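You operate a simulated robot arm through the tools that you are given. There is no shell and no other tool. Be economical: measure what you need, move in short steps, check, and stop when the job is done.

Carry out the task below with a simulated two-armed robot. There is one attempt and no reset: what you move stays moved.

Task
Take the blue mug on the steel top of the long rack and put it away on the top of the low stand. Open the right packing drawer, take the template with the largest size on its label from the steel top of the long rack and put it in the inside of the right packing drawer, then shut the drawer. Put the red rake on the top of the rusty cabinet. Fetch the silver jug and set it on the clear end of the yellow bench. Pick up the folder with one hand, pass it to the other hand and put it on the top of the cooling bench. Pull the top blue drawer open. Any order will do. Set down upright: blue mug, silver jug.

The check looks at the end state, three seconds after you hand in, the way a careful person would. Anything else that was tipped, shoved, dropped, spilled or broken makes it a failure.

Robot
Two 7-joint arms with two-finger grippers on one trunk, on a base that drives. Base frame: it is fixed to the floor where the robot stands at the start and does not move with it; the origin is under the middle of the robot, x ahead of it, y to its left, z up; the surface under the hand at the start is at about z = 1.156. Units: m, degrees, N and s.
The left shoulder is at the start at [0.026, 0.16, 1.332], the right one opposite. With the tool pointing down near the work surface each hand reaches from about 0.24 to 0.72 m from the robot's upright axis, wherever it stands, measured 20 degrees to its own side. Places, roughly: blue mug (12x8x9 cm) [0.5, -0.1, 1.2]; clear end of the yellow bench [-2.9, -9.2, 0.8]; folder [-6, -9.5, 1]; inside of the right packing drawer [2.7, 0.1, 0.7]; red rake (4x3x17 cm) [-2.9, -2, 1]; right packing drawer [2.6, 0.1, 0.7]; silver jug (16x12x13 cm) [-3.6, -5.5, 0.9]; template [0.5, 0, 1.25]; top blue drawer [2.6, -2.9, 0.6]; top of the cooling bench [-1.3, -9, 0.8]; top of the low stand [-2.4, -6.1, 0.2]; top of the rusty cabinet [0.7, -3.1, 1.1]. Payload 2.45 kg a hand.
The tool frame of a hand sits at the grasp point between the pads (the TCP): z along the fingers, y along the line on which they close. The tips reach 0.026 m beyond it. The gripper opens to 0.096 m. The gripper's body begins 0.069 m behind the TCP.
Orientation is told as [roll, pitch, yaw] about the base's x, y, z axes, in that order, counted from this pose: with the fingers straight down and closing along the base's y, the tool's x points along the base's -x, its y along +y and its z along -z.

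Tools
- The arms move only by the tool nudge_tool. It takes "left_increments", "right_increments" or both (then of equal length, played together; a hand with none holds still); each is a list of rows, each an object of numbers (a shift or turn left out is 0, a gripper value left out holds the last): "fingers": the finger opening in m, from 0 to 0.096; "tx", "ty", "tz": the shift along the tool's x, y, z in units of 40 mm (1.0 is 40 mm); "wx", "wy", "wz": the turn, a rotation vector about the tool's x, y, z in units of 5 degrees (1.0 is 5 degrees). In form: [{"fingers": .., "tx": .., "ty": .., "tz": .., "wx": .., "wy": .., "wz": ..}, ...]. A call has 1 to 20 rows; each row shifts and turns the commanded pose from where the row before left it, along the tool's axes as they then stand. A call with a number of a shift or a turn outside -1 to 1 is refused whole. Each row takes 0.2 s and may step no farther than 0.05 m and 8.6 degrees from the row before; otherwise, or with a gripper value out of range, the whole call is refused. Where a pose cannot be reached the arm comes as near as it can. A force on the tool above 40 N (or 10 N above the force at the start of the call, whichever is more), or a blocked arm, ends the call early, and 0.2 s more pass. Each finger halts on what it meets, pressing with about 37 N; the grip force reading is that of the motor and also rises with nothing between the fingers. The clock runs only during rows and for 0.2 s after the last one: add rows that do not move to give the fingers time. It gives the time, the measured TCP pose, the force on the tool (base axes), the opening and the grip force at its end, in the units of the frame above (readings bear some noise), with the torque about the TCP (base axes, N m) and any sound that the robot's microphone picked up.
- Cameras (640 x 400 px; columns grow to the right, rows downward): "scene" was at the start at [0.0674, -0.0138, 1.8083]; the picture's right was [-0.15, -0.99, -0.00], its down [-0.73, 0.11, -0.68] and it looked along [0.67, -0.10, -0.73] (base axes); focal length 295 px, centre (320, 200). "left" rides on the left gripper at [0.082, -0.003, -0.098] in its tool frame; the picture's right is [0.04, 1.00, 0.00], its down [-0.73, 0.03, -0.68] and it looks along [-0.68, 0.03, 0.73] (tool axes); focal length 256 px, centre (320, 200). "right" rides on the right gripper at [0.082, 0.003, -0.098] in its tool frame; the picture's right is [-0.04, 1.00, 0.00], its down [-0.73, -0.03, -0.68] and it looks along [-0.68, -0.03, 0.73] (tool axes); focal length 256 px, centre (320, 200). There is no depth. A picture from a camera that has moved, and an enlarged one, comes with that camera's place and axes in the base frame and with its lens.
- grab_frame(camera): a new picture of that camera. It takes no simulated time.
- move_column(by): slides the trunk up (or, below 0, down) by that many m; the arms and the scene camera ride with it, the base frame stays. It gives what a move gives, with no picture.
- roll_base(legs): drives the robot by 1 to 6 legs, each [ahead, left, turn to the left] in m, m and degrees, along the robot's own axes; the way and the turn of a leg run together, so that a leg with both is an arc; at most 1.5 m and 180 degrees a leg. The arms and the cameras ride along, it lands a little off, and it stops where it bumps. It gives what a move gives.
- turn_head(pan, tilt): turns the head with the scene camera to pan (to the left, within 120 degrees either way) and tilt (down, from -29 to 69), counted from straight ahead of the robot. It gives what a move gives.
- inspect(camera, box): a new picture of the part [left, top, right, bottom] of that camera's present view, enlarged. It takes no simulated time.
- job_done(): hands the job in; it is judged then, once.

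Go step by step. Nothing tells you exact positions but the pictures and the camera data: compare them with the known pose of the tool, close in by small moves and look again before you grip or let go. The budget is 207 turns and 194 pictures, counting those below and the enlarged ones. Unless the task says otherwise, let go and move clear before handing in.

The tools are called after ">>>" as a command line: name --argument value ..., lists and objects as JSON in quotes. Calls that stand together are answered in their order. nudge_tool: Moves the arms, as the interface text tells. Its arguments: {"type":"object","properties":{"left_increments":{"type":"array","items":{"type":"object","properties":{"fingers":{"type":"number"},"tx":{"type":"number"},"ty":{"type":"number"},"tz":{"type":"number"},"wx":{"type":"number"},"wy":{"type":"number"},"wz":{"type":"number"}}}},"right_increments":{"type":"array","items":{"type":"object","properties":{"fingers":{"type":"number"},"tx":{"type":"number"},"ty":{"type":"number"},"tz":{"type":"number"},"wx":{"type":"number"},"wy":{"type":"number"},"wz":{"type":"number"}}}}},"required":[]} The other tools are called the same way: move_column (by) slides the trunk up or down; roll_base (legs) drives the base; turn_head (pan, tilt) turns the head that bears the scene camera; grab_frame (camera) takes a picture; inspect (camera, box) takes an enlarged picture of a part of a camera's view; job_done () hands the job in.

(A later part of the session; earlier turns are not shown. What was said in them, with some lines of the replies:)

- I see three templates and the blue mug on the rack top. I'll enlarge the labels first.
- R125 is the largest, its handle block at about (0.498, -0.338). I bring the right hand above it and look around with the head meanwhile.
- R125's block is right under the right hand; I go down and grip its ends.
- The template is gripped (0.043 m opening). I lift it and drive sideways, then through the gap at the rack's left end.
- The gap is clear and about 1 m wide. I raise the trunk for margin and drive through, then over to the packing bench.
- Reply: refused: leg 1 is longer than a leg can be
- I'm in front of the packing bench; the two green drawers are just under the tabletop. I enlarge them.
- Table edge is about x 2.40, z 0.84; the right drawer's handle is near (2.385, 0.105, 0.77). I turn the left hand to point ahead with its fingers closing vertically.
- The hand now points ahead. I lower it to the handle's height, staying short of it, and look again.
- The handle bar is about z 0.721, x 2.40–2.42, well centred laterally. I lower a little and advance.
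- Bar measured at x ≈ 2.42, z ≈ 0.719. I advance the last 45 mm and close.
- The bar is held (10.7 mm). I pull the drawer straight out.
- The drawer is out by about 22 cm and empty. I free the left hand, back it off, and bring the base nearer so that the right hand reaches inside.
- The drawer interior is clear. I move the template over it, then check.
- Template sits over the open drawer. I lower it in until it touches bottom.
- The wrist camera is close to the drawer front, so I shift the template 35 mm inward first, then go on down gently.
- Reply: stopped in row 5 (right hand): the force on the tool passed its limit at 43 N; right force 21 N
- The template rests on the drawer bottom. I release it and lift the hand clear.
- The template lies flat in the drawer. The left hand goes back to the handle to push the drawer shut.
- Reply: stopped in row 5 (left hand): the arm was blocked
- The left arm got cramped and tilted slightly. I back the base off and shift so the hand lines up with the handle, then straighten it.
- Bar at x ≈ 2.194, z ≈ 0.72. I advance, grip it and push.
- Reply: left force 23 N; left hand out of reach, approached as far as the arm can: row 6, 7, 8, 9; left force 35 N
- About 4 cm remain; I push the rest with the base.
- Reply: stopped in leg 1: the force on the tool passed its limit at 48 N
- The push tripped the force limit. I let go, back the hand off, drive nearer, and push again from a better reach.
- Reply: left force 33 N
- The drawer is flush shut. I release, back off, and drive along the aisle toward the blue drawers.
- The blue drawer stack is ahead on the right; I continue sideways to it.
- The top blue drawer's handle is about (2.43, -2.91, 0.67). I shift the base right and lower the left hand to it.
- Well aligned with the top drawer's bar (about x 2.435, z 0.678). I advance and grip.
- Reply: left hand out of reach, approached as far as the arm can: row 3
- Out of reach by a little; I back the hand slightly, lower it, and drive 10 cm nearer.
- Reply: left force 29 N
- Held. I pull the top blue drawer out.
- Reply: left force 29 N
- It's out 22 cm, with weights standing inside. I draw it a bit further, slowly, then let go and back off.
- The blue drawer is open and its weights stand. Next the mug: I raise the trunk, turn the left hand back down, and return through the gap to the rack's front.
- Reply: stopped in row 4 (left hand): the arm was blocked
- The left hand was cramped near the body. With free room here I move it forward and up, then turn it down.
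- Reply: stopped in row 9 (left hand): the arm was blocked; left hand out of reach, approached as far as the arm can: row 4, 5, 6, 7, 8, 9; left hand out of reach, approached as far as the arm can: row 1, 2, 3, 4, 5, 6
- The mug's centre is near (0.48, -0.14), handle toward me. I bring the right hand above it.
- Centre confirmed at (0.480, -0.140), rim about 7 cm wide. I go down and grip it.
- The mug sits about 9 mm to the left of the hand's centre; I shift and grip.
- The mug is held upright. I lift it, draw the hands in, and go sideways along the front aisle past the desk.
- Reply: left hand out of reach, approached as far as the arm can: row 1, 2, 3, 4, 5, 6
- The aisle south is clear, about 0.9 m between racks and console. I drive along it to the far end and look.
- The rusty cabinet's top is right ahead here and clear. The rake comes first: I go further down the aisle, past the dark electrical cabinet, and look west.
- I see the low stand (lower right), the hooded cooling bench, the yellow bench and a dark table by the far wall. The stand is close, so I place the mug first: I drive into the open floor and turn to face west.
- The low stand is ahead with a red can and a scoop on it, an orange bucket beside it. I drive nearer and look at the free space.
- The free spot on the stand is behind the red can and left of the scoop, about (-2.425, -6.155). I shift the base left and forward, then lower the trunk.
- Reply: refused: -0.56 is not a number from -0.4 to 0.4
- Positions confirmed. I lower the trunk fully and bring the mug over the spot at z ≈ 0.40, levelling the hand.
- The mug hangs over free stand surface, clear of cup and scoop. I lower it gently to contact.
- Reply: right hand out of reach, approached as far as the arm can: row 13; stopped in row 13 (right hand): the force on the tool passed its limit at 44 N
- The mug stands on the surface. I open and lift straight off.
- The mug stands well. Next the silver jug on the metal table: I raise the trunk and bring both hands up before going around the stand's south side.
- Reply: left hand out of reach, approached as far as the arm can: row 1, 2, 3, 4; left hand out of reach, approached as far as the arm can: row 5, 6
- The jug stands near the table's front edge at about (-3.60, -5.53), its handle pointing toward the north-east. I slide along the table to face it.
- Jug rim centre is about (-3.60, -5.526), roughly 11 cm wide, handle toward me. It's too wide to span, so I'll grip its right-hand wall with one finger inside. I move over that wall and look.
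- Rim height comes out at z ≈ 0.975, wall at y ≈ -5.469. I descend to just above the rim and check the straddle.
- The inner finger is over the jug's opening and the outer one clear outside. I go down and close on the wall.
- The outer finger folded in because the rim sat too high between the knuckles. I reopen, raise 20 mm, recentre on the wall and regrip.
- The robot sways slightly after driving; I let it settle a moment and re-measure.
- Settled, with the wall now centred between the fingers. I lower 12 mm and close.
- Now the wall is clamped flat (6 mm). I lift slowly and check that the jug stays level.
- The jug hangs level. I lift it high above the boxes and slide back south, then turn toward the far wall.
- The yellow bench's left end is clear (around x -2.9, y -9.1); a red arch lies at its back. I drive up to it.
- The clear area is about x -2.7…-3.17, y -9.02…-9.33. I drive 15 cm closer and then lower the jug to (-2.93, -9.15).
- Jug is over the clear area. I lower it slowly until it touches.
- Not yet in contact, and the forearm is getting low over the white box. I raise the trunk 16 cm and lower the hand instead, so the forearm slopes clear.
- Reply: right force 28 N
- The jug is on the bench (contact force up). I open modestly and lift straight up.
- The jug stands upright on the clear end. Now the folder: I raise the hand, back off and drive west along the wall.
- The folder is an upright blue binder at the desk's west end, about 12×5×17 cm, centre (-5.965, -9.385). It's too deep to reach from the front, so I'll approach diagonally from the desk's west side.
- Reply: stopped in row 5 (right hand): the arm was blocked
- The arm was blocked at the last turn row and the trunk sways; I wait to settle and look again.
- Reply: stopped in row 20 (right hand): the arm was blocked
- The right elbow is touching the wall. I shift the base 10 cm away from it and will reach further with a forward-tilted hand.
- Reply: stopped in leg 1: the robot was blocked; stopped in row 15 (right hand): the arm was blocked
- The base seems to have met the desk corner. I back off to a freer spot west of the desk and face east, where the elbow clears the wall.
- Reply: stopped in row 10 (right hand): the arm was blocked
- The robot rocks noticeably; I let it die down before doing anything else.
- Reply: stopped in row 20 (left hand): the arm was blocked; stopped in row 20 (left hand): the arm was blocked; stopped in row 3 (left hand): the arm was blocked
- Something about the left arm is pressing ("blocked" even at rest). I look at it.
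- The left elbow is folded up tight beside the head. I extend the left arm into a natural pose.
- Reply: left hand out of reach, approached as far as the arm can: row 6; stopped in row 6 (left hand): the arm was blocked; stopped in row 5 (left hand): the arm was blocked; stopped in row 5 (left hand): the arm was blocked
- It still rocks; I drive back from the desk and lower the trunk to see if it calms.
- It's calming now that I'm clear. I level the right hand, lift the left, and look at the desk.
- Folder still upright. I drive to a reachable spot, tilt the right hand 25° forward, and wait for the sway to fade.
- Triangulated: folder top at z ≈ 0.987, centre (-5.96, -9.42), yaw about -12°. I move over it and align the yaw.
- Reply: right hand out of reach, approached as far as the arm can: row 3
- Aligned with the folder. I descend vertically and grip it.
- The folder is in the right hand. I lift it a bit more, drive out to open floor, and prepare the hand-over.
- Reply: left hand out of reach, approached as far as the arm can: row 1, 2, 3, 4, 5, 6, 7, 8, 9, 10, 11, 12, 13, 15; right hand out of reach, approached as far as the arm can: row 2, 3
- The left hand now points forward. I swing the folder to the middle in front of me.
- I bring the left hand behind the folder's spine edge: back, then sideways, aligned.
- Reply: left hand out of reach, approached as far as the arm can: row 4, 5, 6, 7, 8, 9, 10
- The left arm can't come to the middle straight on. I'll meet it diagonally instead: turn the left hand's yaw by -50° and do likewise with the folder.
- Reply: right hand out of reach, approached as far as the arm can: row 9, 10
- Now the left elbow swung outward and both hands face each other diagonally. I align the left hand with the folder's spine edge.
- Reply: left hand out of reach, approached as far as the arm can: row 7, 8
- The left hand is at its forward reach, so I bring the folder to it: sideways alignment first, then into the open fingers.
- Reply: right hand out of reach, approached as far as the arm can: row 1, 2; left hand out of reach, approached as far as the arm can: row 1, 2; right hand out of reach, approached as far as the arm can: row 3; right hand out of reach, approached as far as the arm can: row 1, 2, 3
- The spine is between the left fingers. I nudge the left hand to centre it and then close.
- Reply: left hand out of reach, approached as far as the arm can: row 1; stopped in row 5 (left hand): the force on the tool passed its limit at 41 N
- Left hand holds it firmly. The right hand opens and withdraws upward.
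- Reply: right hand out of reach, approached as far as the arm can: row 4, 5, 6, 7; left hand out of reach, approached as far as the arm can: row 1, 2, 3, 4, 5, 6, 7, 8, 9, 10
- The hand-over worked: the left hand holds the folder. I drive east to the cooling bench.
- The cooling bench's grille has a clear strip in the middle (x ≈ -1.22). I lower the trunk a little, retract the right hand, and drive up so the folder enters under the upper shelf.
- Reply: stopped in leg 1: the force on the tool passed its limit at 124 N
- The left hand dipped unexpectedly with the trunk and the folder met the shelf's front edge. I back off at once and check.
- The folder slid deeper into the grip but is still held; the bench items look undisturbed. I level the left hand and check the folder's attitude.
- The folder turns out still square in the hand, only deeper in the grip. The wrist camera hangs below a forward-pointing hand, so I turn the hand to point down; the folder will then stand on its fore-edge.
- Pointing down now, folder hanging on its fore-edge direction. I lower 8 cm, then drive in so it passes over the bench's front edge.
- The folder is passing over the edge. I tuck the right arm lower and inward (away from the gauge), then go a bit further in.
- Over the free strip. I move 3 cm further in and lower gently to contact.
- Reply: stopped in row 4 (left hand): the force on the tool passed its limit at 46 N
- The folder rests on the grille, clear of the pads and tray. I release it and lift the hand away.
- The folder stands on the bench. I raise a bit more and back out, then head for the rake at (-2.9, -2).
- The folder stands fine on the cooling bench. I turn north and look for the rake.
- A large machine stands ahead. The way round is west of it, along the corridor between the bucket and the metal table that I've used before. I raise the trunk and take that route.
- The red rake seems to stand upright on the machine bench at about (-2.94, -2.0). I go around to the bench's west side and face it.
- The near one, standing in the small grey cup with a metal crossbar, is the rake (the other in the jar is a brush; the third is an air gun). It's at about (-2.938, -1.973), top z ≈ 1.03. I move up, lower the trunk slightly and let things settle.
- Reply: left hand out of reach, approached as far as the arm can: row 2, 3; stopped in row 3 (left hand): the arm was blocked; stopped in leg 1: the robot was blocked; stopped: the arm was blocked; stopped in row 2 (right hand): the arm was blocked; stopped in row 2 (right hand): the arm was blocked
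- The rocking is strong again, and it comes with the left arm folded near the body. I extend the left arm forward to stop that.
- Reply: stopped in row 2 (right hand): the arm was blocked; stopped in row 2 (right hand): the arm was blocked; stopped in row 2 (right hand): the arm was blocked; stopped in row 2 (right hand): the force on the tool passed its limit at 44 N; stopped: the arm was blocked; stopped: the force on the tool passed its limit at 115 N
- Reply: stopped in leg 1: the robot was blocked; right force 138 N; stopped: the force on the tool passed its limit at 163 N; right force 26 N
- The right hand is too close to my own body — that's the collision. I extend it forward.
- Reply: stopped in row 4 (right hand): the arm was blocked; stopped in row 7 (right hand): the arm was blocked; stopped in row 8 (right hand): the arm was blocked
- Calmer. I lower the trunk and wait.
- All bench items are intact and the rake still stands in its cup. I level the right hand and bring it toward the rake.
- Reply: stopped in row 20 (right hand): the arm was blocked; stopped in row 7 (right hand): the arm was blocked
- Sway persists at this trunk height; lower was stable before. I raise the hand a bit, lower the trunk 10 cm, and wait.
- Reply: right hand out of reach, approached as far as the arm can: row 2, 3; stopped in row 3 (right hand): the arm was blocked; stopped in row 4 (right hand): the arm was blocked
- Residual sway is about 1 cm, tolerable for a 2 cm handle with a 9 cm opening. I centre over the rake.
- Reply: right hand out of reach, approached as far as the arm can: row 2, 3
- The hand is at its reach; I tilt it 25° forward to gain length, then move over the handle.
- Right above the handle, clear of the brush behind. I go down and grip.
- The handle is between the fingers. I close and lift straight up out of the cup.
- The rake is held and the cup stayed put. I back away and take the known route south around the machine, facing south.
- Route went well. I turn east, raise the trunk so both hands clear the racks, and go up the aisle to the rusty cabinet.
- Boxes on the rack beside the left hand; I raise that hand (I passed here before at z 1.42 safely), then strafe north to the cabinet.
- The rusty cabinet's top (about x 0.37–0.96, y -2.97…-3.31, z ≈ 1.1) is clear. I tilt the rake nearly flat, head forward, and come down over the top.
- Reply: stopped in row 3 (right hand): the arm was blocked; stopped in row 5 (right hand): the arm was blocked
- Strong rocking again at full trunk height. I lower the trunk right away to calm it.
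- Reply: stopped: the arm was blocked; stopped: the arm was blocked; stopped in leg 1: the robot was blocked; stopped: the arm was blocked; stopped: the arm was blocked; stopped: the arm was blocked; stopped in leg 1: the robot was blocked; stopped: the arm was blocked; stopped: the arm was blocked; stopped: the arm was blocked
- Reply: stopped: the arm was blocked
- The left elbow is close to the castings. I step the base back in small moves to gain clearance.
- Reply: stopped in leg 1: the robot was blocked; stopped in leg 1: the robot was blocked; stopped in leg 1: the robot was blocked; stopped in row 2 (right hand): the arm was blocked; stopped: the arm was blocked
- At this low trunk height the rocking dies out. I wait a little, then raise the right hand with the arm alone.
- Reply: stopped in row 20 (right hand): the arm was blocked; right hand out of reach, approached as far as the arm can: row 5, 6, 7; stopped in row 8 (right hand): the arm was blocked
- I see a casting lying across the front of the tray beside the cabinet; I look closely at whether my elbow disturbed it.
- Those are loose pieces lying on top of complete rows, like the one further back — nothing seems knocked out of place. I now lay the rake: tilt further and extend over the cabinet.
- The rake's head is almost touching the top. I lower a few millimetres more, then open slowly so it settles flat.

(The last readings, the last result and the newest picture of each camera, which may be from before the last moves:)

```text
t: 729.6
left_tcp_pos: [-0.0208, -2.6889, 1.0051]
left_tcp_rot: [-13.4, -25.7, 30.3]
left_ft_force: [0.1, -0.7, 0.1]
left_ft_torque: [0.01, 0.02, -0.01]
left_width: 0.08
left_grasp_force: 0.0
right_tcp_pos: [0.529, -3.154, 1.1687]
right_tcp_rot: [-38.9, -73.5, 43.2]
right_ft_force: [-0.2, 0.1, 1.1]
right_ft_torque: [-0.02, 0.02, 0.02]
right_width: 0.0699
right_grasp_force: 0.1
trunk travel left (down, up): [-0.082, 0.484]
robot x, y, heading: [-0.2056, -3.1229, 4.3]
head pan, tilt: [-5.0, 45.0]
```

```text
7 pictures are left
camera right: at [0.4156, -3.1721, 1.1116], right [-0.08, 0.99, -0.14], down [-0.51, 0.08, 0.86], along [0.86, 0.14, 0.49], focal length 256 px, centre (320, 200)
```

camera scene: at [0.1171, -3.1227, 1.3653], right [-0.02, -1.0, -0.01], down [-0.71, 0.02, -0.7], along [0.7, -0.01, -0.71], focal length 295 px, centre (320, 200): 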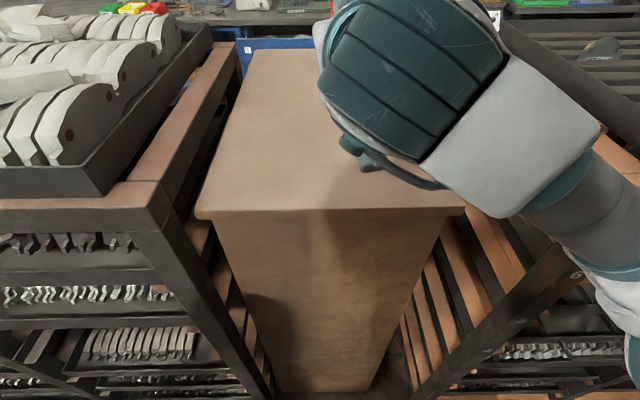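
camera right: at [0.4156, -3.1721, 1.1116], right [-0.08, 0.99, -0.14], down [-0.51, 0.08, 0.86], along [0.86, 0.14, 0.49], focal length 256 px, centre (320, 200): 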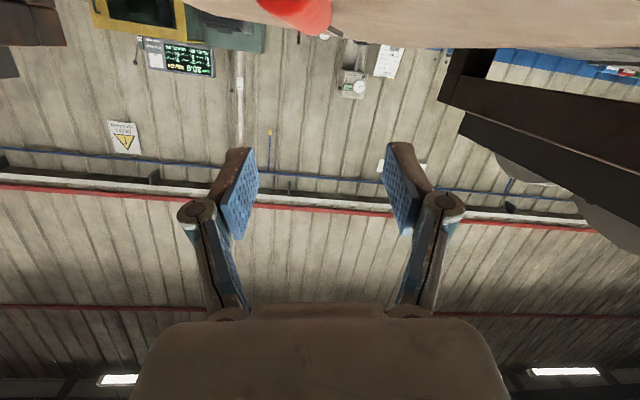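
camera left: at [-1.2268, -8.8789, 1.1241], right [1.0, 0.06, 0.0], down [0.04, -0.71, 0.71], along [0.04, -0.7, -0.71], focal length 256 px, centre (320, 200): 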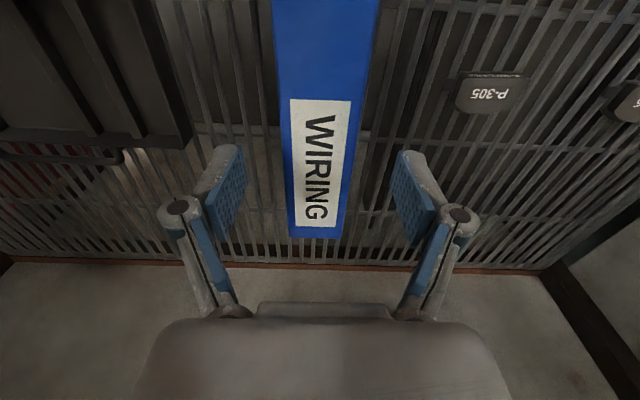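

The rake lies flat on the cabinet top. I lift the hand away and look.

>>> nudge_tool --right_increments '[{"tx": -0.7, "tz": -0.2}, {"tx": -0.8, "tz": -0.23}, {"tx": -0.8, "tz": -0.23}, {"tx": 0.2, "tz": -0.8}, {"tx": 0.2, "tz": -0.8}, {"tx": 0.2, "tz": -0.8}, {"tx": 0.2, "tz": -0.8}, {"tx": 0.2, "tz": -0.8}]'

>>> grab_frame --camera "scene"

```text
t: 731.4
left_tcp_pos: [-0.0219, -2.6883, 1.0058]
left_tcp_rot: [-13.4, -25.6, 30.2]
left_ft_force: [-1.0, -0.5, 0.2]
left_ft_torque: [0.02, -0.02, -0.01]
left_width: 0.0799
left_grasp_force: 0.0
right_tcp_pos: [0.3554, -3.1538, 1.2587]
right_tcp_rot: [-39.0, -73.4, 43.2]
right_ft_force: [-0.7, 0.0, 0.3]
right_ft_torque: [0.0, 0.0, 0.03]
right_width: 0.0698
right_grasp_force: 0.0
trunk travel left (down, up): [-0.082, 0.484]
robot x, y, heading: [-0.2033, -3.1276, 4.1]
head pan, tilt: [-5.0, 45.0]
```

```text
6 pictures are left
camera scene: at [0.113, -3.1102, 1.3664], right [-0.01, -1.0, 0.0], down [-0.71, 0.01, -0.7], along [0.7, -0.01, -0.71], focal length 295 px, centre (320, 200)
```

scene: 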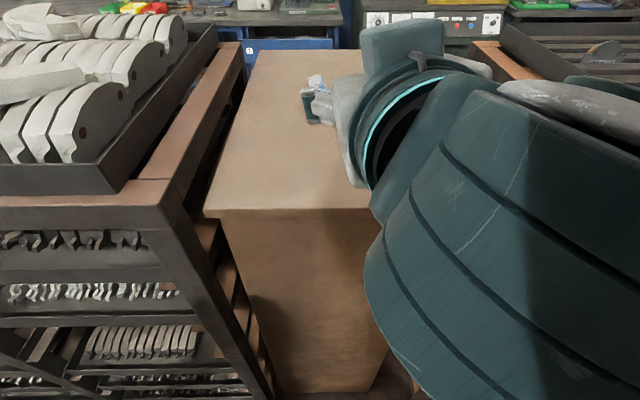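

All tasks are placed: mug on the low stand, R125 template in the shut right packing drawer, rake on the rusty cabinet, jug on the yellow bench, folder handed over and stood on the cooling bench, top blue drawer open. Both hands are empty and clear, so I hand in.

>>> job_done

```text
The job is handed in.
```

I handed the job in with all six tasks done, but I didn't see a result, and a few things below could count against it.

- **Blue mug:** standing upright on the low stand.
- **Template:** R125, the largest size, is in the right packing drawer, and the drawer is shut.
- **Red rake:** lying flat on top of the rusty cabinet. I saw it there through the hand camera, but had no clear overhead view after pulling the hand away.
- **Silver jug:** standing upright on the clear end of the yellow bench.
- **Folder:** the right hand picked it up and passed it to the left. It is now on the cooling bench, standing on its long edge with the spine up.
- **Top blue drawer:** pulled open by about 27 cm, with the weights inside still standing.

**Possible problems:**
- **Folder knock:** I bumped the folder once against the front edge of the cooling bench before placing it. It slid in the grip, but the items on the bench looked undisturbed.
- **Rocking:** the robot rocked hard near the folder's desk, the rake's bench and the rusty cabinet. The base also reported being blocked near the desk and the rake's bench. At the cabinet my left elbow was close to a tray of castings, and one casting lies across the front row there. The rows look complete and a similar loose piece lies further back, but I can't rule out that I moved it.
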